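You operate a simulated robot arm through the tools that you are given. There is no shell and no other tool. Be economical: measure what you need, move in short steps, check, and stop when the job is done.

You are at the controls of a simulated two-armed robot. One attempt, no reset.

TASK
Take the lid off the small pot on the top of the display table and lay it down there. Press the yellow packer key two times. Put the green sponge on the top of the packing counter away on the top of the tea table. Put the full bottle on the top of the tea table away on the cubby y4. Take the white jar from the top of the tea table and leave it on the low shelf of the roasting bench. The order is free. Set down upright: full bottle, white jar.

It is judged by the outcome, as a careful person would: the job done as asked, and still so three seconds after it is handed in. It fails if anything else is knocked over, pushed out of place, dropped, spilled or broken. Lids that push on must go on centred and level and be pressed home; caps that screw on are set level and turned clockwise until they are tight.

THE ROBOT
Two 7-joint arms with three-finger grippers on one trunk, on a base that drives. Base frame: it is fixed to the floor where the robot stands at the start and does not move with it; the origin is under the middle of the robot, x ahead of it, y to its left, z up. Units: m, rad, N and s.
The left shoulder is at the start at [0.056, 0.154, 0.953], the right one opposite. With the tool pointing down near the work surface each hand reaches from about 0.24 to 0.64 m from the robot's upright axis, wherever it stands, measured 20 degrees to its own side. Places, roughly: cubby Y4 [1.4, 4.5, 0.6]; full bottle (6x6x12 cm) [0.6, 2.2, 0.8]; green sponge (8x5x3 cm) [2.2, 1.1, 0.9]; low shelf of the roasting bench [0.3, -1.9, 0.2]; small pot [0.75, -0.25, 0.75]; top of the tea table [-0.1, 2.3, 0.8]; white jar [0.25, 2.25, 0.75]; yellow packer key [2.1, -0.4, 1]. Payload 2.69 kg a hand.
The tool frame of a hand sits at the grasp point between the pads (the TCP): z along the fingers, y along the line on which they close. The tips reach 0.029 m beyond it. Largest opening 0.12 m; the body of the gripper starts 0.078 m behind the TCP.
Orientation is that of the tool frame in the base frame, as a unit quaternion [w, x, y, z]. With the fingers straight down and closing along the base's y, the tool's x points along the base's -x, its y along +y and its z along -z.

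THE INTERFACE
- The arms move only by the tool jog_arm. It takes "left_steps", "right_steps" or both (then of equal length, played together; a hand with none holds still); each is a list of rows, each an object (a shift or turn left out is 0, a gripper value left out holds the last) with "delta_pos": the shift along the tool's x, y, z in m, a list of three; "angular": the turn, a rotation vector about the tool's x, y, z in rad, a list of three; "claw": the closure in counts, from 0 (fully open) to 255 (shut). In form: [{"delta_pos": [tx, ty, tz], "angular": [wx, wy, wz], "claw": claw}, ...]. A call has 1 to 20 rows; each row is the pose to reach, as a shift and turn from the pose commanded when the call began, along the tool's axes at that moment. A row lasts 0.2 s, in which the tool goes at most 0.05 m and 0.15 rad; a call with a longer step from one row to the next is refused whole, and so is a gripper value outside its range. Where a pose cannot be reached the arm comes as near as it can. A force on the tool above 40 N (or 10 N above the force at the start of the call, whichever is more), or a blocked arm, ends the call early, and 0.2 s more pass. The fingers move at their own pace and stop on an object; they squeeze with about 24 N. The grip force told is the motor's: it shows also when the fingers shut on nothing. Time passes only in rows, and 0.2 s behind the last, so rows that repeat a pose let the fingers close. It gives the time, the measured TCP pose, the force on the tool (base axes), the opening and the grip force at its end, in the units of the frame above (readings bear some noise), with the torque about the TCP (base axes, N m) and any sound that the robot's microphone picked up, and new pictures: "show" is both (left out), scene, wrist or none (wrist: the cameras of the hands that moved).
- Cameras (640 x 400 px; columns grow to the right, rows downward): "scene" is now at [0.1755, -0.0335, 1.1332]; the picture's right is [-0.25, -0.97, 0.00], its down [-0.33, 0.09, -0.94] and it looks along [0.91, -0.24, -0.34] (base axes); focal length 274 px, centre (320, 200). "left" rides on the left gripper at [0.063, 0, -0.104] in its tool frame; the picture's right is [0.00, 1.00, 0.00], its down [-0.83, 0.00, -0.56] and it looks along [-0.56, 0.00, 0.83] (tool axes); focal length 275 px, centre (320, 200). "right" rides on the right gripper at [0.063, 0, -0.104] in its tool frame; the picture's right is [0.00, 1.00, 0.00], its down [-0.83, 0.00, -0.56] and it looks along [-0.56, 0.00, 0.83] (tool axes); focal length 275 px, centre (320, 200). There is no depth. A picture from a camera that has moved, and an enlarged one, comes with that camera's place and axes in the base frame and with its lens. The place of the scene camera against the robot may be out by one fixed shift of up to 0.018 m in any direction.
- slide_trunk(by): slides the trunk up (or, below 0, down) by that many m; the arms and the scene camera ride with it, the base frame stays. It gives what a move gives, with no picture.
- base_move(legs): drives the robot by 1 to 6 legs, each [ahead, left, turn to the left] in m, m and rad, along the robot's own axes; the way and the turn of a leg run together, so that a leg with both is an arc; at most 1.5 m and 3.142 rad a leg. The arms and the cameras ride along, it lands a little off, and it stops where it bumps. It gives what a move gives, and a new picture of the scene camera.
- pan_tilt(pan, tilt): turns the head with the scene camera to pan (to the left, within 1.396 rad either way) and tilt (down, from -0.506 to 1.204), counted from straight ahead of the robot. It gives what a move gives, and a new picture of the scene camera.
- inspect(camera, box): a new picture of the part [left, top, right, bottom] of that camera's present view, enlarged. It takes no simulated time.
- hand_in(): hands the job in; it is judged then, once.

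Work in short steps. Places have to be worked out from the pictures, the camera data and where the tool is seen: move nearer, look again, correct. Check each grasp and each placing, and mend what went wrong. You have 165 turns and 260 pictures in all, those below and enlarged ones among them. Open the grippers and draw the arms clear of the work before you hand the job in, unless the task says otherwise; then end with one line.

The tools are called after ">>>" as name(argument=value, ...) on one line, values as JSON. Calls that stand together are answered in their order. jog_arm: Moves the arms, as the interface text tells. Its arguments: {"type":"object","properties":{"left_steps":{"type":"array","items":{"type":"object","properties":{"delta_pos":{"type":"array","items":{"type":"number"}},"angular":{"type":"array","items":{"type":"number"}},"claw":{"type":"number"}}}},"right_steps":{"type":"array","items":{"type":"object","properties":{"delta_pos":{"type":"array","items":{"type":"number"}},"angular":{"type":"array","items":{"type":"number"}},"claw":{"type":"number"}}}},"show":{"type":"string","enum":["both","scene","wrist","none"]}},"required":[]} The other tools are called the same way: slide_trunk (by) slides the trunk up or down; base_move (legs) drives the base; pan_tilt (pan, tilt) turns the head that bears the scene camera; inspect (camera, box) takes an enlarged picture of a part of a camera's view; hand_in () hands the job in.

At the start:

```text
clock: 0.0
left_tool_pos: [0.3966, 0.0861, 1.0052]
left_tool_rot: [0.0, 0.0, 1.0, 0.0]
left_wrist_force: [0.2, 0.0, -0.1]
left_ft_torque: [-0.01, -0.01, -0.01]
left_width: 0.1199
left_finger_force: 0.0
right_tool_pos: [0.2937, -0.1784, 1.0152]
right_tool_rot: [0.0, 0.0, 1.0, 0.0]
right_wrist_force: [-0.3, -0.5, 0.0]
right_ft_torque: [0.01, 0.0, -0.01]
right_width: 0.12
right_finger_force: 0.0
trunk travel left (down, up): [-0.325, 0.113]
robot x, y, heading: [0.0015, -0.0005, -0.002]
head pan, tilt: [-0.257, 0.347]
```

scene: 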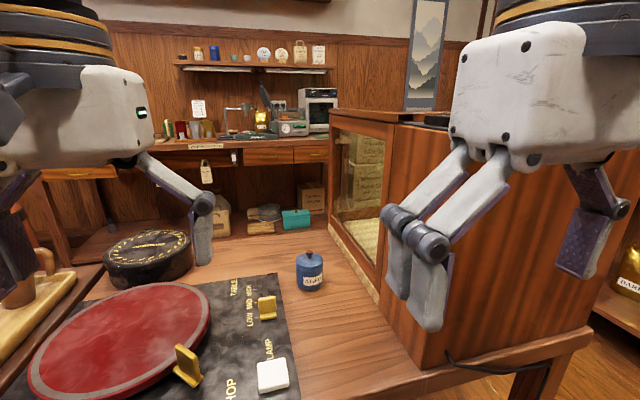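
right: 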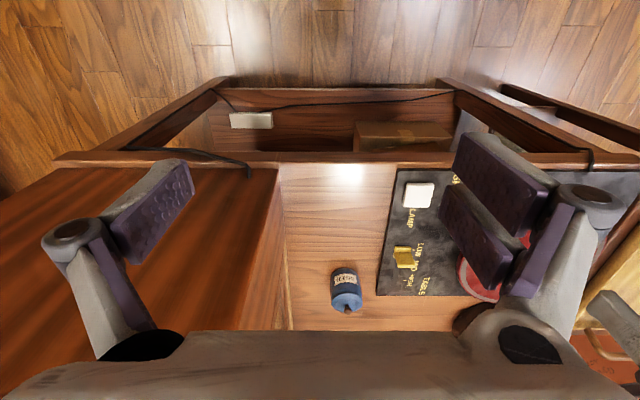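
left: 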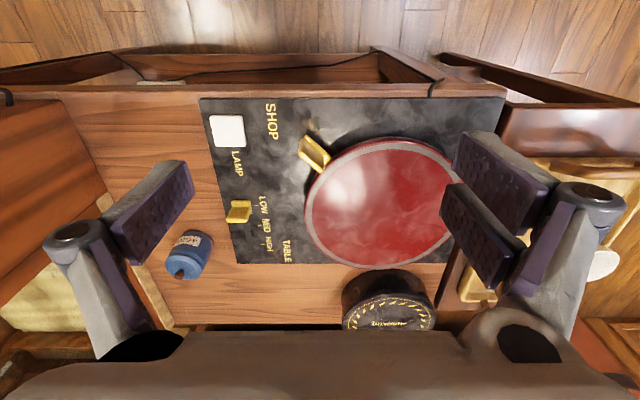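

The blue lidded pot stands on the table, with its knob around [0.67,-0.13,0.82]. I'll look closer to be sure.

>>> inspect(camera="scene", box=[260, 220, 360, 310])

>>> inspect(camera="right", box=[300, 250, 400, 330])

>>> inspect(camera="scene", box=[140, 40, 360, 240])

```text
4.44 times, centred on (310, 265) of scene
camera zoom: at [0.1755, -0.0335, 1.1332], right [-0.25, -0.97, 0.0], down [-0.33, 0.09, -0.94], along [0.91, -0.24, -0.34], focal length 1216 px, centre (364, -89)
```

zoom: 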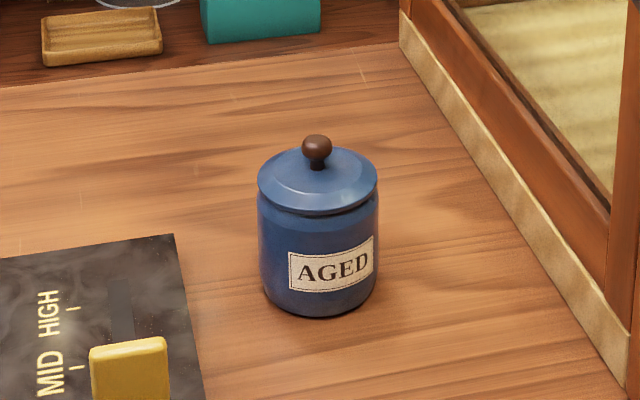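

```text
5.00 times, centred on (350, 290) of right
camera zoom: at [0.2307, -0.1797, 1.1186], right [0.0, 1.0, 0.0], down [0.83, 0.0, 0.56], along [0.56, 0.0, -0.83], focal length 1376 px, centre (170, -250)
```

zoom: 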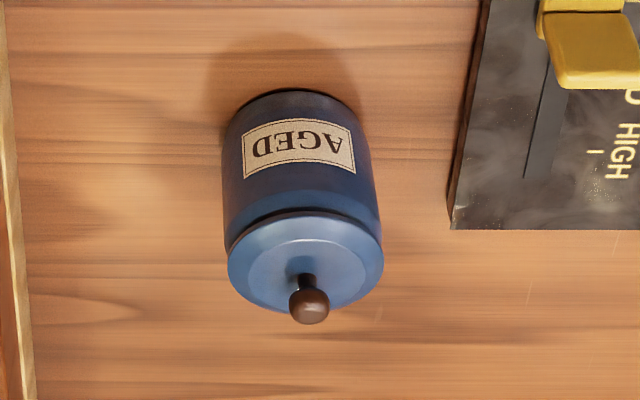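

```text
2.00 times, centred on (250, 140) of scene
camera zoom: at [0.1755, -0.0335, 1.1332], right [-0.25, -0.97, 0.0], down [-0.33, 0.09, -0.94], along [0.91, -0.24, -0.34], focal length 547 px, centre (460, 320)
```

zoom: 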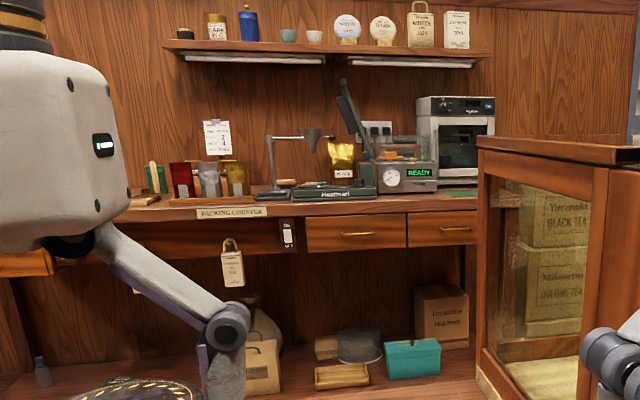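

The knob is about 1.5 cm wide at around [0.665,-0.13,0.82]. The display case wall is at y≈-0.26. I drive a little ahead and left so the right hand can reach the knob.

>>> base_move(legs=[[0.12, 0.06, 0]])

```text
clock: 1.3
left_tool_pos: [0.5155, 0.1468, 1.003]
left_tool_rot: [0.0, 0.0, 1.0, 0.0]
left_wrist_force: [0.0, 0.2, 0.6]
left_ft_torque: [-0.01, 0.0, 0.03]
left_width: 0.1201
left_finger_force: 0.2
right_tool_pos: [0.4123, -0.1187, 1.0151]
right_tool_rot: [-0.001, 0.001, 1.0, -0.001]
right_wrist_force: [0.0, 1.0, -0.8]
right_ft_torque: [-0.04, 0.06, 0.03]
right_width: 0.12
right_finger_force: 0.1
trunk travel left (down, up): [-0.325, 0.113]
robot x, y, heading: [0.1176, 0.0591, -0.001]
head pan, tilt: [-0.257, 0.347]
camera scene: at [0.2947, 0.026, 1.1331], right [-0.26, -0.97, 0.0], down [-0.33, 0.09, -0.94], along [0.91, -0.24, -0.34], focal length 274 px, centre (320, 200)
```

scene: 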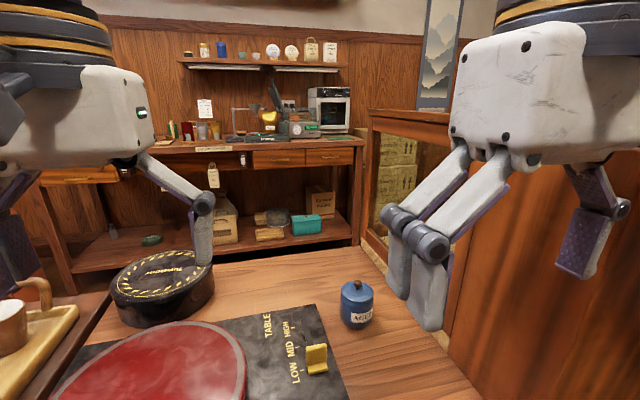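

The arms are clear. I move the right hand forward above the pot at z≈0.97 and partly close the fingers.

>>> jog_arm(right_steps=[{"delta_pos": [-0.04, 0, 0.01], "claw": 140}, {"delta_pos": [-0.08, 0, 0.02]}, {"delta_pos": [-0.12, 0, 0.03]}, {"delta_pos": [-0.16, 0, 0.04]}, {"delta_pos": [-0.2, 0, 0.045]}])

```text
clock: 2.5
left_tool_pos: [0.5163, 0.1444, 1.0052]
left_tool_rot: [0.0, 0.0, 1.0, 0.0]
left_wrist_force: [-0.1, -0.7, 0.3]
left_ft_torque: [-0.02, 0.01, 0.01]
left_width: 0.1199
left_finger_force: 0.1
right_tool_pos: [0.6132, -0.1206, 0.9692]
right_tool_rot: [0.0, 0.0, 1.0, 0.0]
right_wrist_force: [0.1, 1.0, 0.4]
right_ft_torque: [-0.01, 0.01, 0.03]
right_width: 0.0542
right_finger_force: 0.2
trunk travel left (down, up): [-0.325, 0.113]
robot x, y, heading: [0.1201, 0.0598, -0.003]
head pan, tilt: [-0.257, 0.347]
camera scene: at [0.2945, 0.026, 1.1331], right [-0.26, -0.97, 0.0], down [-0.33, 0.09, -0.94], along [0.91, -0.24, -0.34], focal length 274 px, centre (320, 200)
camera right: at [0.5501, -0.1221, 1.0731], right [0.0, 1.0, 0.0], down [0.83, 0.0, 0.56], along [0.56, 0.0, -0.83], focal length 275 px, centre (320, 200)
```

scene: 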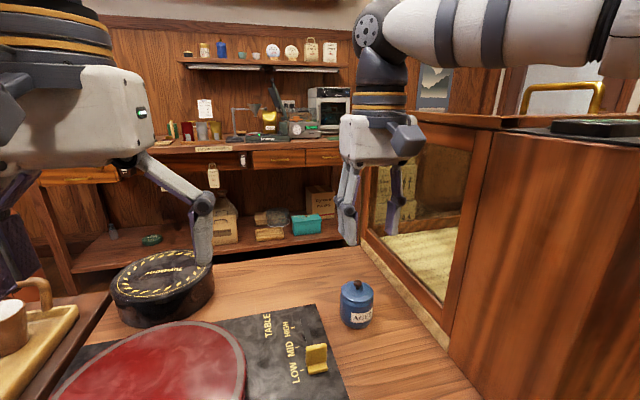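
right: 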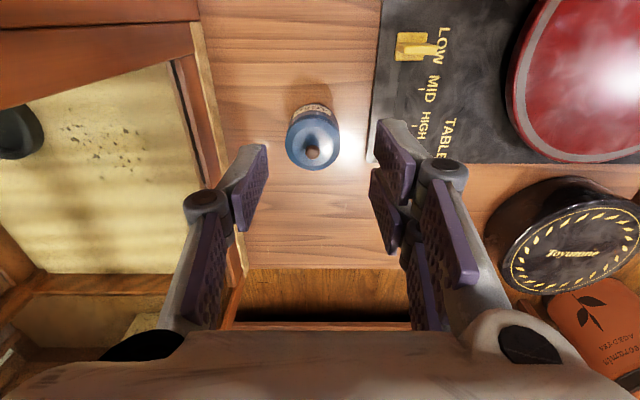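

The knob is at about [0.663,-0.128,0.82]. I move over it and down to z≈0.86 to check.

>>> jog_arm(right_steps=[{"delta_pos": [-0.03, -0.004, 0.03]}, {"delta_pos": [-0.05, -0.008, 0.06]}, {"delta_pos": [-0.05, -0.008, 0.09]}, {"delta_pos": [-0.05, -0.008, 0.11]}])

```text
clock: 3.5
left_tool_pos: [0.517, 0.1447, 1.0047]
left_tool_rot: [0.0, 0.001, 1.0, 0.0]
left_wrist_force: [0.3, 0.4, -0.2]
left_ft_torque: [0.02, -0.02, -0.01]
left_width: 0.1202
left_finger_force: 0.1
right_tool_pos: [0.6623, -0.1281, 0.859]
right_tool_rot: [0.0, 0.001, 1.0, -0.001]
right_wrist_force: [-0.2, 0.1, -0.4]
right_ft_torque: [-0.04, -0.02, -0.04]
right_width: 0.0542
right_finger_force: 0.1
trunk travel left (down, up): [-0.325, 0.113]
robot x, y, heading: [0.1213, 0.0561, -0.003]
head pan, tilt: [-0.257, 0.347]
camera scene: at [0.2941, 0.0257, 1.1332], right [-0.26, -0.97, 0.0], down [-0.33, 0.09, -0.94], along [0.91, -0.24, -0.34], focal length 274 px, centre (320, 200)
camera right: at [0.5992, -0.1288, 0.9632], right [0.0, 1.0, 0.0], down [0.83, 0.0, 0.56], along [0.56, 0.0, -0.83], focal length 275 px, centre (320, 200)
```

scene: 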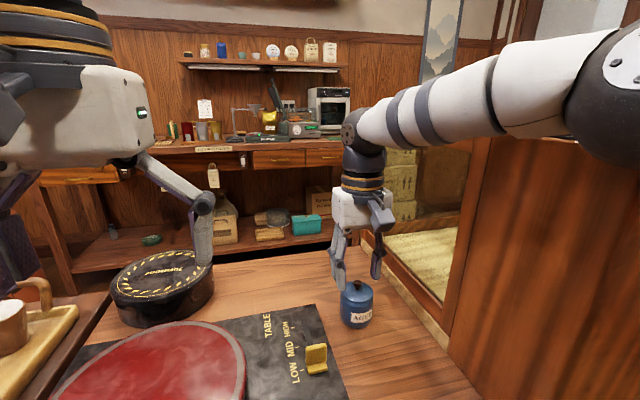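
right: 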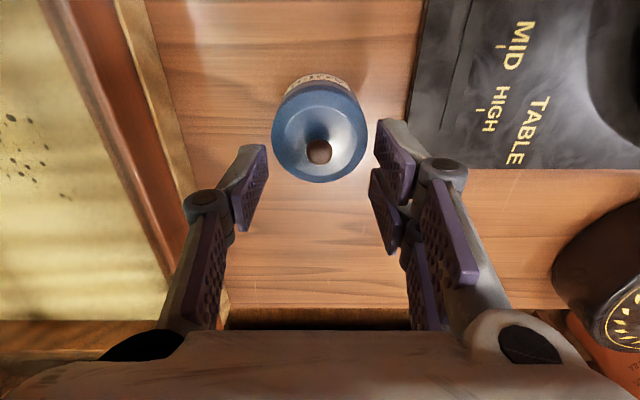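

The knob is centred between the fingers. I lower 0.024 so the tips pass around the ball and close.

>>> jog_arm(right_steps=[{"delta_pos": [-0.002, 0, 0.012]}, {"delta_pos": [-0.002, 0, 0.026]}, {"delta_pos": [-0.002, 0, 0.026], "claw": 255}, {"delta_pos": [-0.002, 0, 0.026]}, {"delta_pos": [-0.002, 0, 0.026]}])

```text
clock: 4.3
left_tool_pos: [0.5145, 0.1453, 1.0048]
left_tool_rot: [0.001, 0.001, 1.0, 0.0]
left_wrist_force: [0.2, 0.4, 0.4]
left_ft_torque: [-0.02, 0.05, 0.0]
left_width: 0.1202
left_finger_force: 0.0
right_tool_pos: [0.6665, -0.128, 0.8415]
right_tool_rot: [0.009, 0.002, 1.0, 0.001]
right_wrist_force: [-6.5, -0.7, 19.6]
right_ft_torque: [-0.03, 0.36, -0.04]
right_width: 0.013
right_finger_force: 24.4
trunk travel left (down, up): [-0.325, 0.113]
robot x, y, heading: [0.1162, 0.0609, -0.003]
head pan, tilt: [-0.257, 0.347]
stopped in row 3 (right hand): the force on the tool passed its limit at 48 N (the readings are from after the stop); the commanded pose is now the measured one
camera scene: at [0.2928, 0.0256, 1.1335], right [-0.26, -0.97, 0.0], down [-0.33, 0.09, -0.94], along [0.91, -0.24, -0.34], focal length 274 px, centre (320, 200)
camera right: at [0.6007, -0.1295, 0.9444], right [0.0, 1.0, 0.0], down [0.82, 0.0, 0.57], along [0.57, 0.0, -0.82], focal length 275 px, centre (320, 200)
```

scene: 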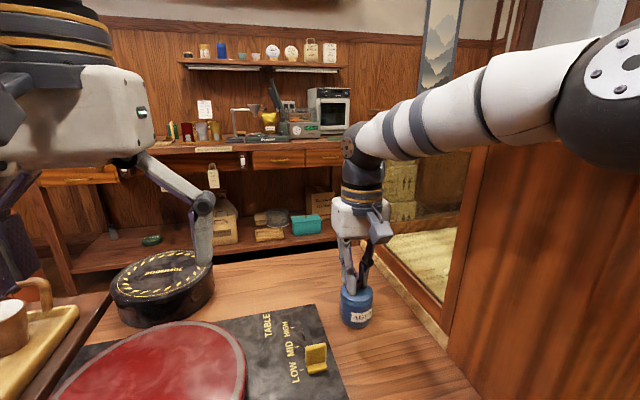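
right: 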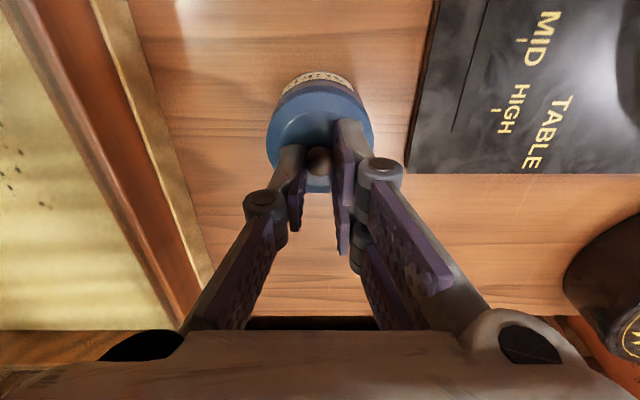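

The fingers closed on the knob (width 1.3 cm). The tips touched the lid a little. I lift slowly.

>>> jog_arm(right_steps=[{"delta_pos": [0, 0, -0.005]}, {"delta_pos": [0, 0, -0.015]}, {"delta_pos": [0, 0, -0.035]}, {"delta_pos": [0, 0, -0.06]}])

```text
clock: 5.3
left_tool_pos: [0.5153, 0.1451, 1.0036]
left_tool_rot: [0.001, 0.001, 1.0, 0.0]
left_wrist_force: [-0.2, -0.6, 0.5]
left_ft_torque: [0.02, 0.01, -0.01]
left_width: 0.1199
left_finger_force: 0.0
right_tool_pos: [0.6651, -0.1285, 0.8993]
right_tool_rot: [0.007, 0.0, 1.0, 0.001]
right_wrist_force: [0.6, 0.0, -0.3]
right_ft_torque: [0.01, 0.02, 0.02]
right_width: 0.013
right_finger_force: 24.0
trunk travel left (down, up): [-0.325, 0.113]
robot x, y, heading: [0.1171, 0.0601, -0.006]
head pan, tilt: [-0.257, 0.347]
heard: snap
camera scene: at [0.2938, 0.0257, 1.1332], right [-0.26, -0.97, 0.0], down [-0.33, 0.09, -0.94], along [0.91, -0.24, -0.34], focal length 274 px, centre (320, 200)
camera right: at [0.6001, -0.1302, 1.0028], right [0.0, 1.0, 0.0], down [0.82, 0.0, 0.57], along [0.57, 0.0, -0.82], focal length 275 px, centre (320, 200)
```

scene: 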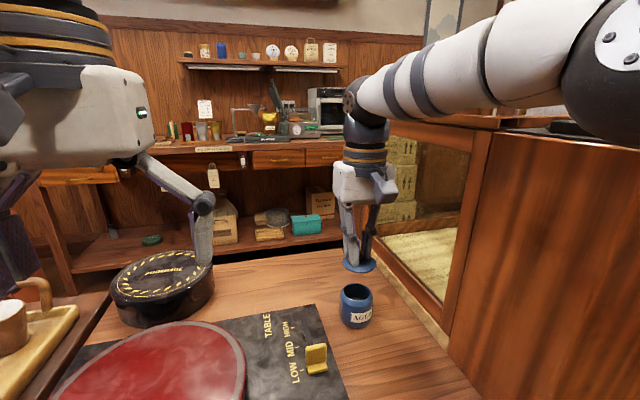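
right: 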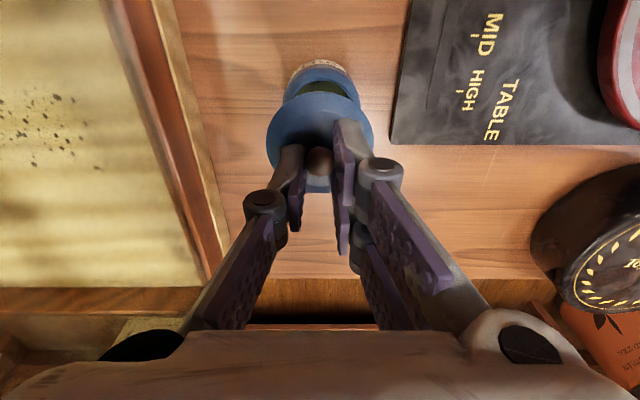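

The lid came off with a snap and the pot stayed put. I bring the lid back toward me to x≈0.555, y≈-0.14, on the bare wood, and lower to z≈0.82.

>>> jog_arm(right_steps=[{"delta_pos": [0.03, -0.003, 0.0], "angular": [0, 0.0, 0]}, {"delta_pos": [0.06, -0.006, 0.0]}, {"delta_pos": [0.09, -0.009, 0]}, {"delta_pos": [0.11, -0.012, 0.02]}, {"delta_pos": [0.11, -0.012, 0.05]}, {"delta_pos": [0.11, -0.012, 0.08]}])

```text
clock: 6.7
left_tool_pos: [0.5082, 0.1548, 1.0089]
left_tool_rot: [0.005, 0.0, 1.0, -0.005]
left_wrist_force: [-0.5, 0.6, 0.9]
left_ft_torque: [-0.05, 0.01, 0.01]
left_width: 0.1201
left_finger_force: 0.0
right_tool_pos: [0.5568, -0.1305, 0.8331]
right_tool_rot: [0.026, -0.002, 1.0, -0.003]
right_wrist_force: [0.1, -0.3, -1.4]
right_ft_torque: [-0.02, 0.03, 0.05]
right_width: 0.013
right_finger_force: 24.4
trunk travel left (down, up): [-0.325, 0.113]
robot x, y, heading: [0.1223, 0.0604, -0.001]
head pan, tilt: [-0.257, 0.347]
camera scene: at [0.2858, 0.0364, 1.1362], right [-0.26, -0.97, 0.01], down [-0.32, 0.08, -0.94], along [0.91, -0.24, -0.33], focal length 274 px, centre (320, 200)
camera right: at [0.4883, -0.1301, 0.9331], right [-0.01, 1.0, 0.0], down [0.8, 0.01, 0.6], along [0.6, 0.0, -0.8], focal length 275 px, centre (320, 200)
```

scene: 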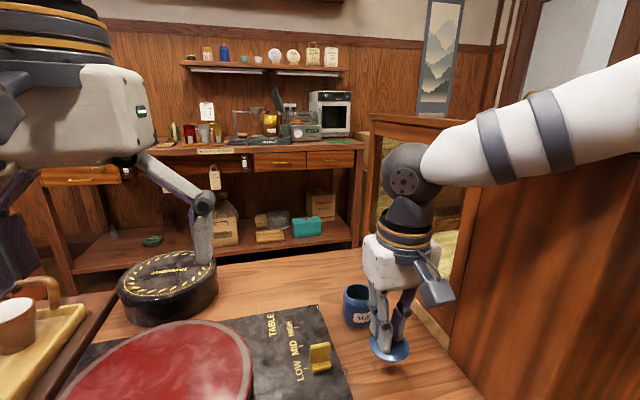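
right: 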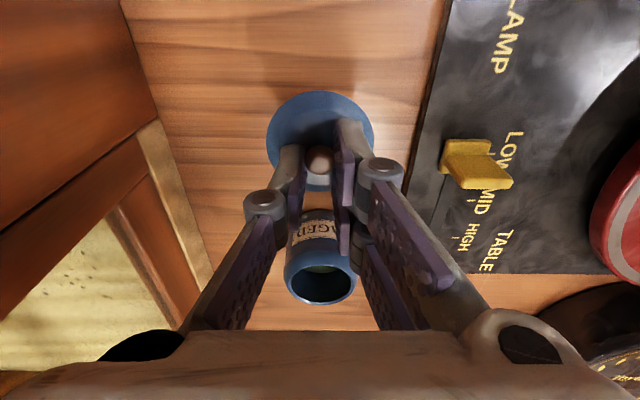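

The whole robot has leaned slightly: the left hand and scene camera both moved. The right elbow is probably pressing on the case. I back the hand up and forward again.

>>> jog_arm(right_steps=[{"delta_pos": [0, 0.003, -0.04]}, {"delta_pos": [-0.04, 0.006, -0.07]}, {"delta_pos": [-0.08, 0.012, -0.08]}, {"delta_pos": [-0.11, 0.012, -0.08]}])

>>> pan_tilt(pan=-0.9, tilt=0.4)

```text
clock: 7.7
left_tool_pos: [0.5154, 0.1442, 1.0035]
left_tool_rot: [0.0, 0.001, 1.0, 0.0]
left_wrist_force: [0.0, -0.4, -0.6]
left_ft_torque: [-0.01, 0.02, 0.01]
left_width: 0.1202
left_finger_force: 0.0
right_tool_pos: [0.6673, -0.1289, 0.8949]
right_tool_rot: [0.006, 0.001, 1.0, 0.001]
right_wrist_force: [0.5, 0.3, 0.0]
right_ft_torque: [-0.01, 0.0, 0.02]
right_width: 0.0128
right_finger_force: 24.0
trunk travel left (down, up): [-0.325, 0.113]
robot x, y, heading: [0.1199, 0.0602, 0.001]
head pan, tilt: [-0.257, 0.347]
camera scene: at [0.2946, 0.0257, 1.1329], right [-0.26, -0.97, 0.0], down [-0.33, 0.09, -0.94], along [0.91, -0.24, -0.34], focal length 274 px, centre (320, 200)
camera right: at [0.6027, -0.1294, 0.9984], right [0.0, 1.0, 0.0], down [0.82, 0.0, 0.57], along [0.57, 0.0, -0.82], focal length 275 px, centre (320, 200)
```

scene: 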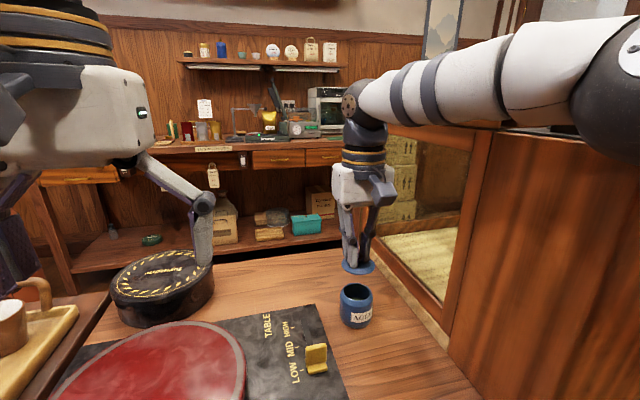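
right: 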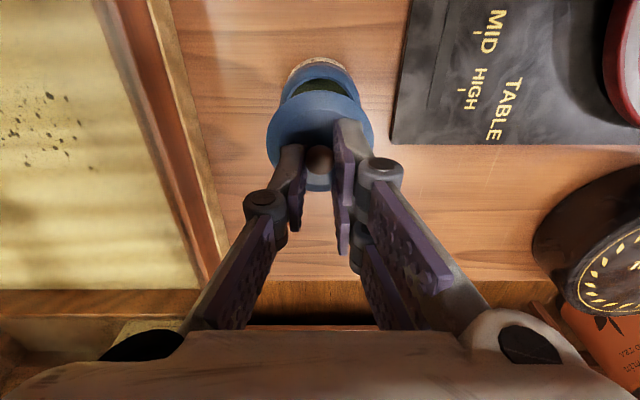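

```text
clock: 8.7
left_tool_pos: [0.5148, 0.1445, 1.005]
left_tool_rot: [0.0, 0.001, 1.0, 0.0]
left_wrist_force: [-0.3, -0.2, 0.3]
left_ft_torque: [-0.01, -0.02, 0.03]
left_width: 0.12
left_finger_force: 0.1
right_tool_pos: [0.6667, -0.1278, 0.8956]
right_tool_rot: [0.007, 0.002, 1.0, 0.001]
right_wrist_force: [-0.7, 0.3, -0.5]
right_ft_torque: [0.02, -0.04, 0.02]
right_width: 0.013
right_finger_force: 23.8
trunk travel left (down, up): [-0.325, 0.113]
robot x, y, heading: [0.1163, 0.0608, 0.0]
head pan, tilt: [-0.901, 0.4]
camera scene: at [0.2614, -0.0232, 1.1284], right [-0.78, -0.62, 0.0], down [-0.24, 0.31, -0.92], along [0.57, -0.72, -0.39], focal length 274 px, centre (320, 200)
```

scene: 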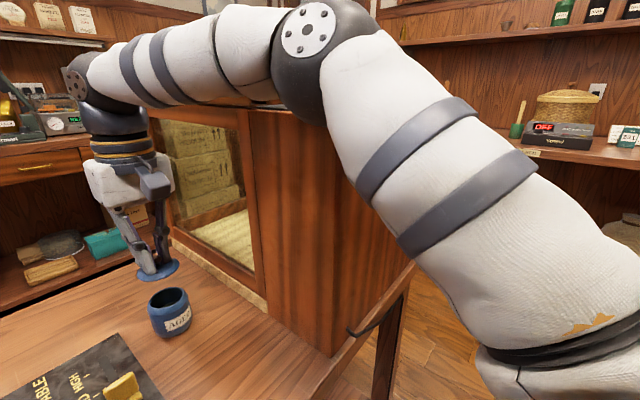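

Everything is level again. Instead of pulling the arm in, I drive the base back 0.12 so the elbow clears the case and the lid travels over to x≈0.545.

>>> base_move(legs=[[-0.12, 0.0, 0]])

```text
clock: 9.9
left_tool_pos: [0.3912, 0.1459, 1.0044]
left_tool_rot: [0.0, -0.001, 1.0, 0.0]
left_wrist_force: [-0.9, 0.0, -0.1]
left_ft_torque: [0.01, -0.05, -0.02]
left_width: 0.1199
left_finger_force: 0.1
right_tool_pos: [0.5429, -0.1256, 0.8966]
right_tool_rot: [0.007, 0.0, 1.0, 0.001]
right_wrist_force: [-0.5, -0.3, 0.0]
right_ft_torque: [-0.02, -0.05, -0.01]
right_width: 0.0128
right_finger_force: 24.1
trunk travel left (down, up): [-0.325, 0.113]
robot x, y, heading: [-0.0063, 0.0569, -0.003]
head pan, tilt: [-0.901, 0.4]
camera scene: at [0.1372, -0.0229, 1.1285], right [-0.78, -0.62, 0.0], down [-0.24, 0.3, -0.92], along [0.57, -0.72, -0.39], focal length 274 px, centre (320, 200)
```

scene: 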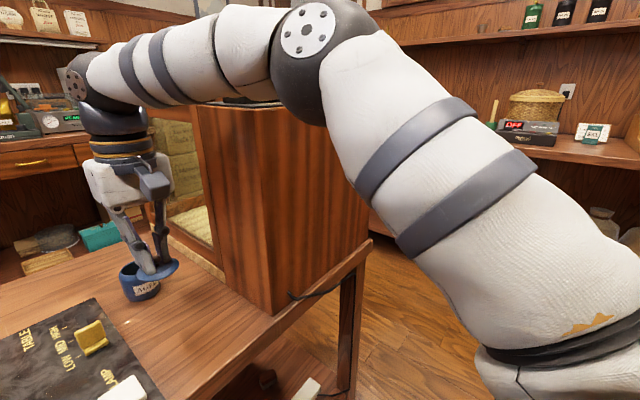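

The forearm would still drop onto the case corner here, so I'll lay the lid on the bare wood behind the mat, around [0.78,0.0]. I drive left 0.14 and then ahead 0.17.

>>> base_move(legs=[[0, 0.14, 0], [0.17, 0, 0]])

>>> pan_tilt(pan=-0.3, tilt=0.5)

```text
clock: 12.7
left_tool_pos: [0.558, 0.2858, 1.0045]
left_tool_rot: [0.0, -0.002, 1.0, 0.0]
left_wrist_force: [0.9, -0.1, 0.0]
left_ft_torque: [0.02, 0.05, 0.0]
left_width: 0.12
left_finger_force: 0.0
right_tool_pos: [0.7117, 0.0141, 0.8956]
right_tool_rot: [0.006, -0.001, 1.0, 0.0]
right_wrist_force: [0.3, 0.4, -0.8]
right_ft_torque: [-0.02, 0.05, -0.03]
right_width: 0.0128
right_finger_force: 24.1
trunk travel left (down, up): [-0.325, 0.113]
robot x, y, heading: [0.1632, 0.2011, 0.002]
head pan, tilt: [-0.901, 0.4]
camera scene: at [0.3058, 0.1166, 1.1283], right [-0.78, -0.62, 0.0], down [-0.24, 0.3, -0.92], along [0.57, -0.72, -0.39], focal length 274 px, centre (320, 200)
```

scene: 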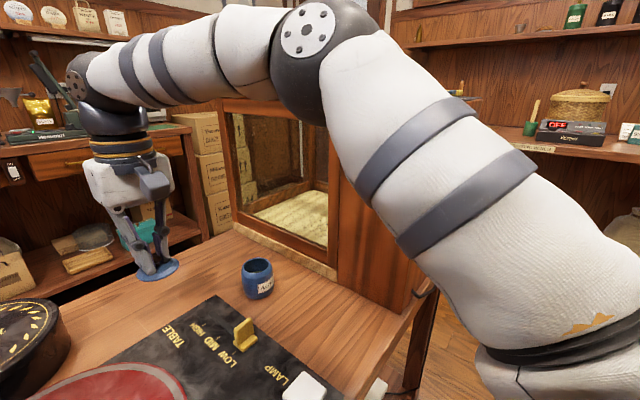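

```text
clock: 13.7
left_tool_pos: [0.559, 0.2868, 1.0044]
left_tool_rot: [0.0, -0.002, 1.0, 0.0]
left_wrist_force: [0.3, -0.2, -0.1]
left_ft_torque: [0.01, -0.01, 0.04]
left_width: 0.1199
left_finger_force: 0.1
right_tool_pos: [0.7102, 0.0131, 0.8964]
right_tool_rot: [0.007, -0.001, 1.0, 0.0]
right_wrist_force: [0.8, -0.3, 0.9]
right_ft_torque: [-0.03, 0.02, -0.01]
right_width: 0.0131
right_finger_force: 24.3
trunk travel left (down, up): [-0.325, 0.113]
robot x, y, heading: [0.1623, 0.2012, 0.006]
head pan, tilt: [-0.3, 0.499]
camera scene: at [0.3343, 0.1623, 1.1192], right [-0.29, -0.96, 0.0], down [-0.46, 0.14, -0.88], along [0.84, -0.26, -0.48], focal length 274 px, centre (320, 200)
```

scene: 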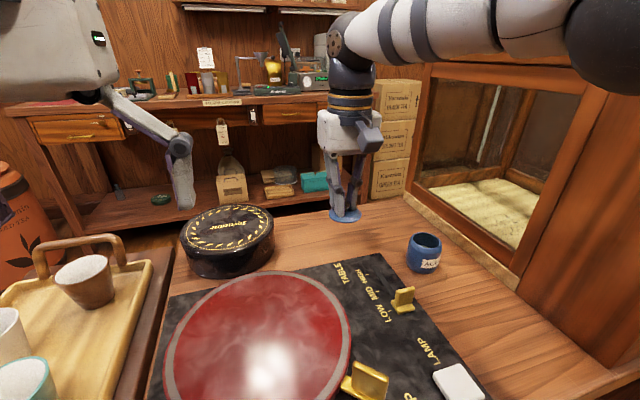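

The lid is just over the mat's back edge. I move forward 0.07 and lower toward the bare wood, letting contact stop me.

>>> jog_arm(right_steps=[{"delta_pos": [-0.035, -0.006, 0]}, {"delta_pos": [-0.072, -0.012, 0.01]}, {"delta_pos": [-0.072, -0.012, 0.04]}, {"delta_pos": [-0.072, -0.012, 0.065]}])

```text
clock: 14.7
left_tool_pos: [0.5585, 0.2864, 1.0027]
left_tool_rot: [-0.001, -0.002, 1.0, 0.0]
left_wrist_force: [0.3, -0.5, -0.2]
left_ft_torque: [-0.02, -0.02, -0.01]
left_width: 0.12
left_finger_force: 0.1
right_tool_pos: [0.773, 0.0048, 0.8304]
right_tool_rot: [0.006, -0.001, 1.0, 0.001]
right_wrist_force: [1.0, -0.3, -0.8]
right_ft_torque: [0.03, 0.0, 0.0]
right_width: 0.0129
right_finger_force: 23.8
right hand out of reach, approached as far as the arm can: row 2, 3, 4
trunk travel left (down, up): [-0.325, 0.113]
robot x, y, heading: [0.1635, 0.1976, 0.003]
head pan, tilt: [-0.3, 0.499]
camera scene: at [0.3344, 0.1621, 1.1192], right [-0.29, -0.96, 0.0], down [-0.46, 0.14, -0.88], along [0.84, -0.26, -0.48], focal length 274 px, centre (320, 200)
camera right: at [0.7089, 0.0046, 0.9329], right [-0.01, 1.0, 0.0], down [0.82, 0.0, 0.57], along [0.57, 0.01, -0.82], focal length 275 px, centre (320, 200)
```

scene: 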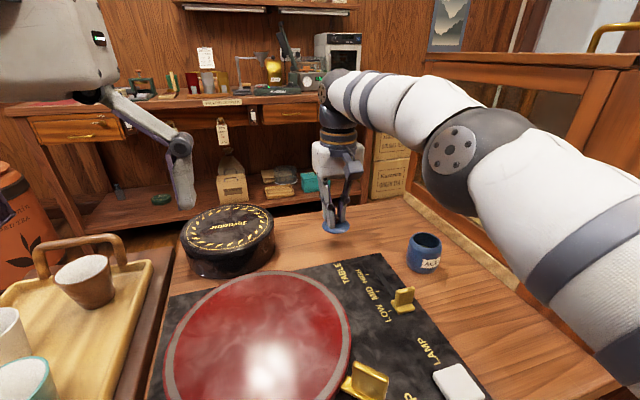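
right: 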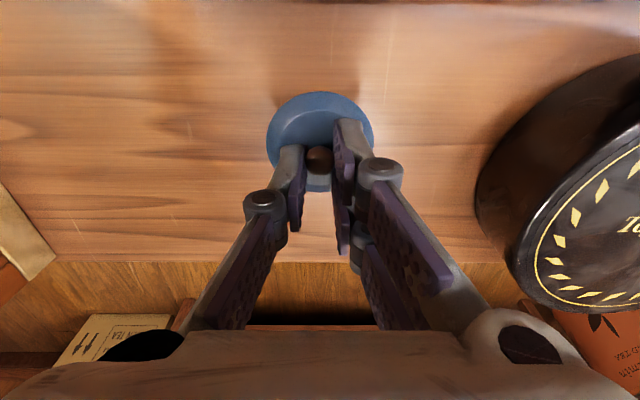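

The lid is over clear wood. I lower it slowly in small steps until it touches.

>>> jog_arm(right_steps=[{"delta_pos": [0.012, 0, 0.015]}, {"delta_pos": [0.012, 0, 0.025]}, {"delta_pos": [0.012, 0, 0.035]}, {"delta_pos": [0.012, 0, 0.042]}, {"delta_pos": [0.012, 0, 0.048]}, {"delta_pos": [0.012, 0, 0.054]}, {"delta_pos": [0.012, 0, 0.06]}])

```text
clock: 16.2
left_tool_pos: [0.5564, 0.2855, 1.0057]
left_tool_rot: [0.002, -0.002, 1.0, 0.0]
left_wrist_force: [0.0, 0.3, 0.1]
left_ft_torque: [0.01, -0.03, 0.02]
left_width: 0.1201
left_finger_force: 0.0
right_tool_pos: [0.7642, 0.0054, 0.783]
right_tool_rot: [0.014, 0.0, 1.0, 0.001]
right_wrist_force: [-7.5, 0.2, 20.8]
right_ft_torque: [0.02, 0.42, -0.04]
right_width: 0.013
right_finger_force: 24.3
trunk travel left (down, up): [-0.325, 0.113]
robot x, y, heading: [0.1633, 0.1991, 0.003]
head pan, tilt: [-0.3, 0.499]
stopped in row 7 (right hand): the force on the tool passed its limit at 45 N (the readings are from after the stop); the commanded pose is now the measured one
camera scene: at [0.3322, 0.1627, 1.1196], right [-0.29, -0.96, 0.0], down [-0.46, 0.14, -0.88], along [0.84, -0.26, -0.48], focal length 274 px, centre (320, 200)
camera right: at [0.6978, 0.0043, 0.8851], right [0.0, 1.0, 0.0], down [0.82, 0.0, 0.58], along [0.58, 0.0, -0.82], focal length 275 px, centre (320, 200)
```

scene: 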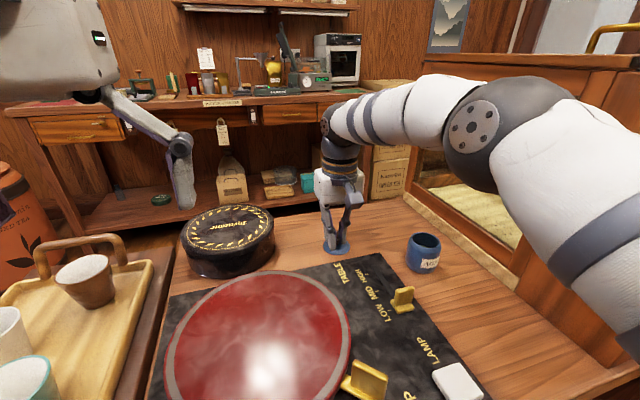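
right: 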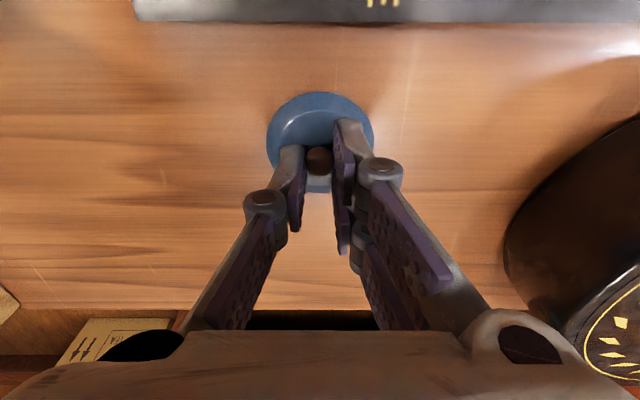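

The lid rests on the wood. I ease up a few mm, open the fingers and rise.

>>> jog_arm(right_steps=[{"delta_pos": [0, 0, -0.002]}, {"delta_pos": [0, 0, -0.003], "claw": 170}, {"delta_pos": [0, 0, -0.003]}, {"delta_pos": [0, 0, -0.04]}, {"delta_pos": [0, 0, -0.09]}, {"delta_pos": [0, 0, -0.13]}])

```text
clock: 17.6
left_tool_pos: [0.5577, 0.2856, 1.0038]
left_tool_rot: [0.0, -0.002, 1.0, -0.001]
left_wrist_force: [-0.2, 0.4, 0.1]
left_ft_torque: [-0.02, 0.03, -0.01]
left_width: 0.1202
left_finger_force: 0.1
right_tool_pos: [0.7575, 0.0064, 0.9082]
right_tool_rot: [0.011, 0.0, 1.0, 0.001]
right_wrist_force: [-0.1, -1.5, 0.3]
right_ft_torque: [0.03, 0.02, 0.0]
right_width: 0.04
right_finger_force: 0.1
right hand out of reach, approached as far as the arm can: row 6
trunk travel left (down, up): [-0.325, 0.113]
robot x, y, heading: [0.1634, 0.1958, 0.006]
head pan, tilt: [-0.3, 0.499]
camera scene: at [0.334, 0.1623, 1.1192], right [-0.29, -0.96, 0.0], down [-0.46, 0.14, -0.88], along [0.84, -0.26, -0.48], focal length 274 px, centre (320, 200)
camera right: at [0.6918, 0.0051, 1.0112], right [-0.01, 1.0, 0.0], down [0.82, 0.0, 0.57], along [0.57, 0.0, -0.82], focal length 275 px, centre (320, 200)
```

scene: 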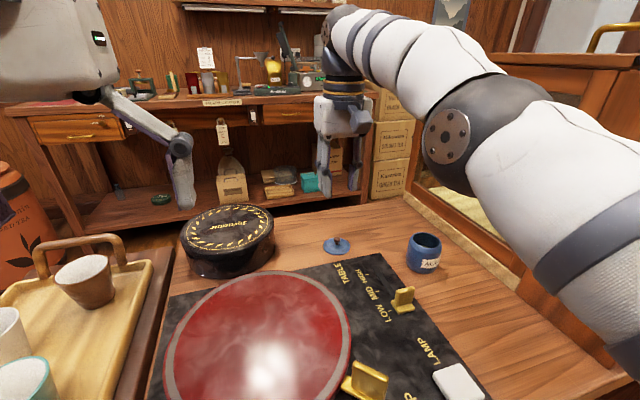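
right: 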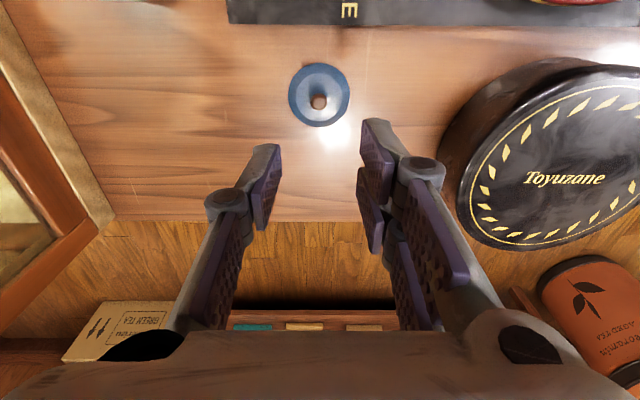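

The lid lies flat on the table and the pot is undisturbed. I back off and then fold the right arm up.

>>> base_move(legs=[[-0.35, 0, 0]])

>>> jog_arm(right_steps=[{"delta_pos": [0.03, 0, -0.03]}, {"delta_pos": [0.07, 0, -0.06]}, {"delta_pos": [0.11, 0, -0.09]}, {"delta_pos": [0.15, 0, -0.11]}, {"delta_pos": [0.19, 0, -0.12]}, {"delta_pos": [0.23, 0, -0.12]}, {"delta_pos": [0.27, 0, -0.12]}, {"delta_pos": [0.3, 0, -0.12]}], show="none")

>>> pan_tilt(pan=0, tilt=0.3)

```text
clock: 19.9
left_tool_pos: [0.2102, 0.2854, 1.0051]
left_tool_rot: [0.0, -0.005, 1.0, 0.0]
left_wrist_force: [-0.7, 0.2, -0.4]
left_ft_torque: [0.0, -0.06, 0.02]
left_width: 0.1199
left_finger_force: 0.1
right_tool_pos: [0.4108, 0.008, 0.9082]
right_tool_rot: [0.013, -0.004, 1.0, 0.001]
right_wrist_force: [-1.0, -0.4, 0.6]
right_ft_torque: [0.01, -0.02, 0.02]
right_width: 0.04
right_finger_force: 0.0
trunk travel left (down, up): [-0.325, 0.113]
robot x, y, heading: [-0.1842, 0.1993, 0.005]
head pan, tilt: [-0.3, 0.499]
camera scene: at [-0.0132, 0.1611, 1.1193], right [-0.29, -0.96, 0.0], down [-0.46, 0.14, -0.88], along [0.84, -0.25, -0.48], focal length 274 px, centre (320, 200)
```

scene: 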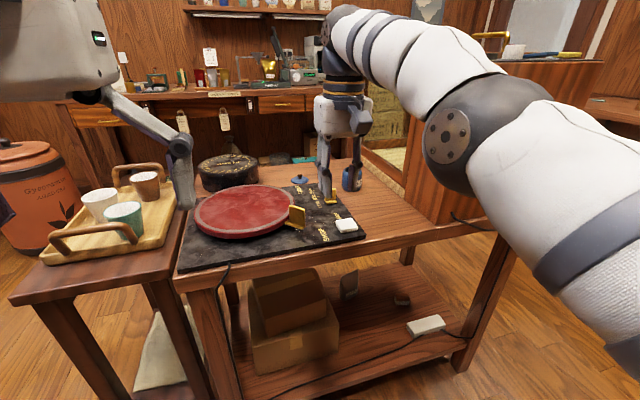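

```text
clock: 21.7
left_tool_pos: [0.2119, 0.2857, 1.0039]
left_tool_rot: [-0.001, -0.004, 1.0, 0.0]
left_wrist_force: [1.0, -0.2, 0.8]
left_ft_torque: [0.01, -0.01, -0.04]
left_width: 0.1198
left_finger_force: 0.0
right_tool_pos: [0.1081, 0.0068, 1.0203]
right_tool_rot: [0.012, -0.002, 1.0, 0.0]
right_wrist_force: [0.0, -0.8, 0.0]
right_ft_torque: [-0.06, 0.02, 0.02]
right_width: 0.0401
right_finger_force: 0.1
trunk travel left (down, up): [-0.325, 0.113]
robot x, y, heading: [-0.1882, 0.1928, 0.006]
head pan, tilt: [-0.3, 0.499]
```

```text
clock: 22.5
left_tool_pos: [0.2107, 0.2863, 1.0031]
left_tool_rot: [0.0, -0.004, 1.0, -0.001]
left_wrist_force: [0.6, 0.0, -0.2]
left_ft_torque: [0.07, -0.01, 0.01]
left_width: 0.1197
left_finger_force: 0.2
right_tool_pos: [0.1093, 0.0069, 1.0208]
right_tool_rot: [0.011, -0.003, 1.0, 0.001]
right_wrist_force: [0.4, -0.1, -0.2]
right_ft_torque: [0.01, 0.0, 0.0]
right_width: 0.0401
right_finger_force: 0.1
trunk travel left (down, up): [-0.325, 0.113]
robot x, y, heading: [-0.1832, 0.1938, 0.009]
head pan, tilt: [0.0, 0.3]
camera scene: at [-0.0065, 0.188, 1.1376], right [0.01, -1.0, 0.0], down [-0.3, 0.0, -0.96], along [0.96, 0.01, -0.3], focal length 274 px, centre (320, 200)
```

scene: 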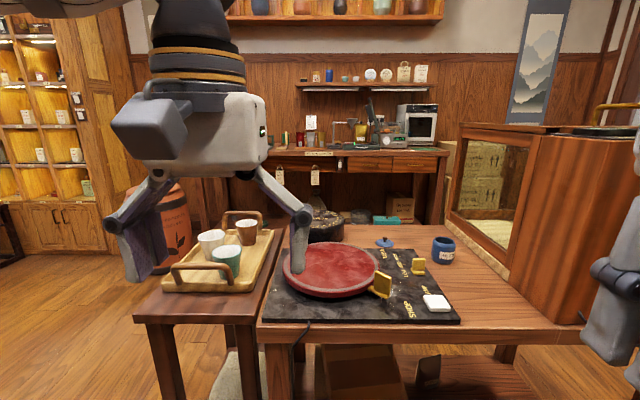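

Now I need the lie of the room: I look left toward the tea table and the counter.

>>> pan_tilt(pan=1.3, tilt=0.3)

>>> pan_tilt(pan=0.65, tilt=0.3)

```text
clock: 23.9
left_tool_pos: [0.2113, 0.2857, 1.0051]
left_tool_rot: [0.0, -0.004, 1.0, 0.0]
left_wrist_force: [-0.3, -0.9, 0.5]
left_ft_torque: [0.02, -0.02, 0.0]
left_width: 0.12
left_finger_force: 0.1
right_tool_pos: [0.1103, 0.0061, 1.0215]
right_tool_rot: [0.012, -0.003, 1.0, 0.001]
right_wrist_force: [-0.6, -0.7, -0.1]
right_ft_torque: [0.02, 0.0, 0.01]
right_width: 0.04
right_finger_force: 0.1
trunk travel left (down, up): [-0.325, 0.113]
robot x, y, heading: [-0.1863, 0.1939, 0.007]
head pan, tilt: [1.3, 0.3]
camera scene: at [-0.0757, 0.2774, 1.1376], right [0.97, -0.26, 0.0], down [-0.08, -0.29, -0.96], along [0.25, 0.92, -0.3], focal length 274 px, centre (320, 200)
```

scene: 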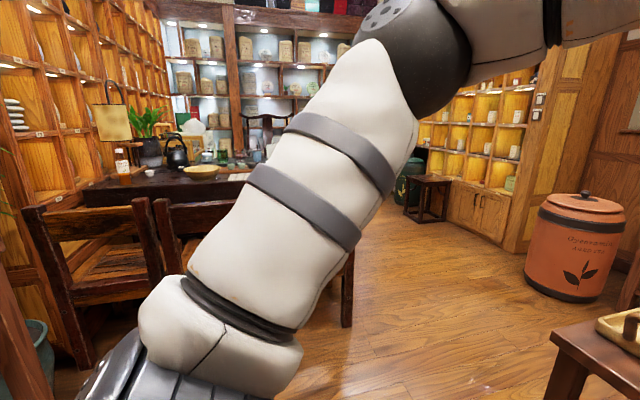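

```text
clock: 25.0
left_tool_pos: [0.2108, 0.2862, 1.0043]
left_tool_rot: [0.0, -0.004, 1.0, 0.001]
left_wrist_force: [-0.4, 0.2, 0.2]
left_ft_torque: [-0.01, 0.01, 0.01]
left_width: 0.1202
left_finger_force: 0.0
right_tool_pos: [0.11, 0.0057, 1.0206]
right_tool_rot: [0.012, -0.003, 1.0, 0.001]
right_wrist_force: [0.2, -0.5, -0.2]
right_ft_torque: [0.03, 0.01, -0.01]
right_width: 0.0402
right_finger_force: 0.2
trunk travel left (down, up): [-0.325, 0.113]
robot x, y, heading: [-0.1842, 0.1949, 0.006]
head pan, tilt: [0.649, 0.3]
camera scene: at [-0.0261, 0.2444, 1.1376], right [0.61, -0.79, 0.0], down [-0.23, -0.18, -0.96], along [0.76, 0.58, -0.3], focal length 274 px, centre (320, 200)
```

scene: 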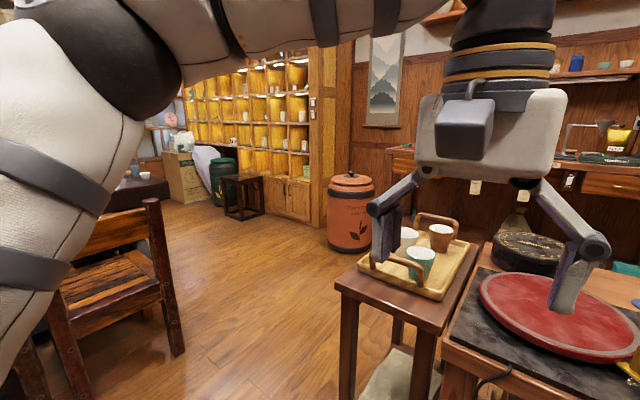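

The lane between the tray table and the chairs looks about y≈0.7–1.4, and the orange canister is near [1.86,1.36]. I drive left to y≈1.03 and ahead to x≈1.15.

>>> base_move(legs=[[0, 0.83, 0], [1.3, 0, 0]])

>>> pan_tilt(pan=-0.5, tilt=0.35)

```text
clock: 37.7
left_tool_pos: [1.4804, 1.135, 1.0041]
left_tool_rot: [-0.001, -0.01, 1.0, -0.001]
left_wrist_force: [-0.6, -0.1, 0.4]
left_ft_torque: [-0.03, 0.03, -0.01]
left_width: 0.1202
left_finger_force: 0.1
right_tool_pos: [1.3828, 0.8542, 1.0208]
right_tool_rot: [0.011, -0.008, 1.0, 0.001]
right_wrist_force: [-0.5, -0.1, -0.3]
right_ft_torque: [-0.01, 0.02, 0.0]
right_width: 0.0402
right_finger_force: 0.0
trunk travel left (down, up): [-0.325, 0.113]
robot x, y, heading: [1.0864, 1.039, 0.027]
head pan, tilt: [0.649, 0.3]
camera scene: at [1.244, 1.0903, 1.1376], right [0.62, -0.78, 0.0], down [-0.23, -0.18, -0.96], along [0.75, 0.59, -0.3], focal length 274 px, centre (320, 200)
```

scene: 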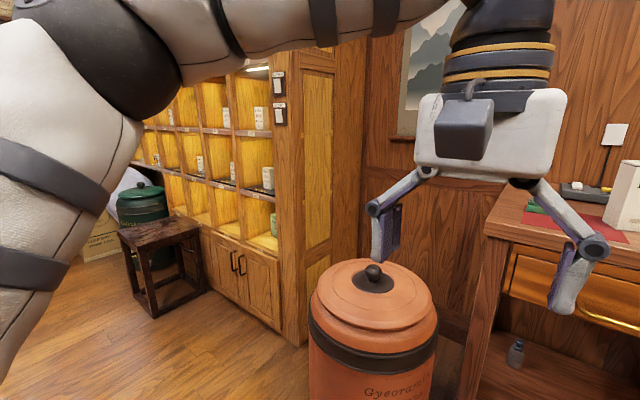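

```text
clock: 39.1
left_tool_pos: [1.4812, 1.1345, 1.0037]
left_tool_rot: [0.0, -0.011, 1.0, 0.0]
left_wrist_force: [-1.0, -0.2, -0.4]
left_ft_torque: [0.07, 0.0, 0.01]
left_width: 0.1199
left_finger_force: 0.0
right_tool_pos: [1.3825, 0.8529, 1.0211]
right_tool_rot: [0.011, -0.009, 1.0, 0.001]
right_wrist_force: [-0.5, -0.1, -0.3]
right_ft_torque: [0.0, 0.0, -0.02]
right_width: 0.0399
right_finger_force: 0.1
trunk travel left (down, up): [-0.325, 0.113]
robot x, y, heading: [1.081, 1.042, 0.022]
head pan, tilt: [-0.499, 0.351]
camera scene: at [1.2533, 0.9895, 1.1329], right [-0.46, -0.89, 0.0], down [-0.31, 0.16, -0.94], along [0.83, -0.43, -0.34], focal length 274 px, centre (320, 200)
```

scene: 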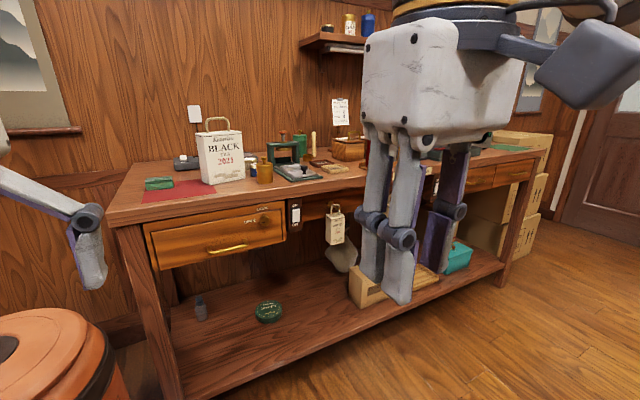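

The counter's front edge is at x≈1.93 and the sponge at about [2.18,1.06,0.9]. I do the packer key first: drive diagonally right along the counter to about x=1.45, y=-0.2.

>>> base_move(legs=[[0, 0, -0.024], [0.25, -0.6, 0], [0.1, -0.6, 0]])

>>> pan_tilt(pan=0, tilt=0.3)

```text
clock: 49.3
left_tool_pos: [1.8301, -0.0849, 1.0046]
left_tool_rot: [0.0, -0.002, 1.0, 0.0]
left_wrist_force: [-0.1, 0.1, 0.0]
left_ft_torque: [-0.03, -0.01, 0.0]
left_width: 0.1203
left_finger_force: 0.1
right_tool_pos: [1.7281, -0.3651, 1.02]
right_tool_rot: [0.011, -0.002, 1.0, 0.0]
right_wrist_force: [0.6, 0.6, 0.5]
right_ft_torque: [-0.02, -0.02, 0.0]
right_width: 0.04
right_finger_force: 0.1
trunk travel left (down, up): [-0.325, 0.113]
robot x, y, heading: [1.4335, -0.1721, 0.003]
head pan, tilt: [-0.499, 0.351]
camera scene: at [1.6012, -0.2264, 1.1329], right [-0.47, -0.88, 0.0], down [-0.3, 0.16, -0.94], along [0.83, -0.44, -0.34], focal length 274 px, centre (320, 200)
```

scene: 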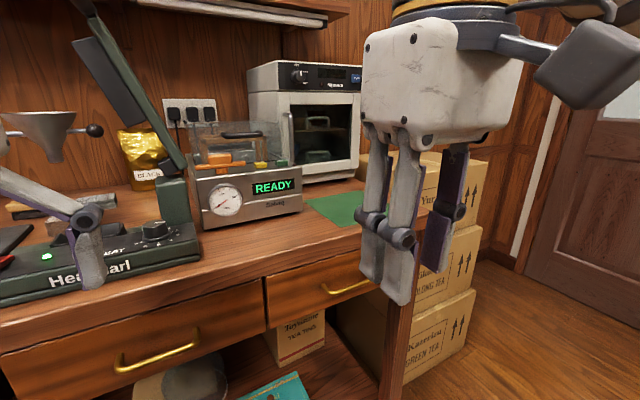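

```text
clock: 50.2
left_tool_pos: [1.8297, -0.085, 1.0048]
left_tool_rot: [0.0, -0.003, 1.0, 0.0]
left_wrist_force: [-0.3, 0.5, 0.0]
left_ft_torque: [-0.04, -0.03, -0.01]
left_width: 0.1199
left_finger_force: 0.1
right_tool_pos: [1.7278, -0.3636, 1.0199]
right_tool_rot: [0.012, -0.001, 1.0, 0.001]
right_wrist_force: [0.1, 0.5, -0.6]
right_ft_torque: [0.01, -0.01, 0.0]
right_width: 0.04
right_finger_force: 0.1
trunk travel left (down, up): [-0.325, 0.113]
robot x, y, heading: [1.4312, -0.1729, 0.006]
head pan, tilt: [0.0, 0.3]
camera scene: at [1.6125, -0.1818, 1.1376], right [0.0, -1.0, 0.0], down [-0.3, 0.0, -0.96], along [0.96, 0.0, -0.3], focal length 274 px, centre (320, 200)
```

scene: 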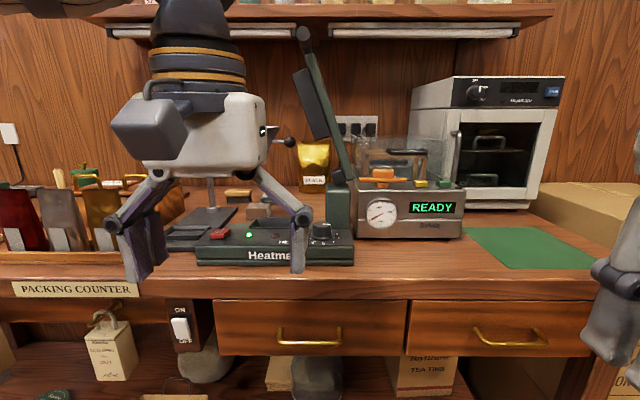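

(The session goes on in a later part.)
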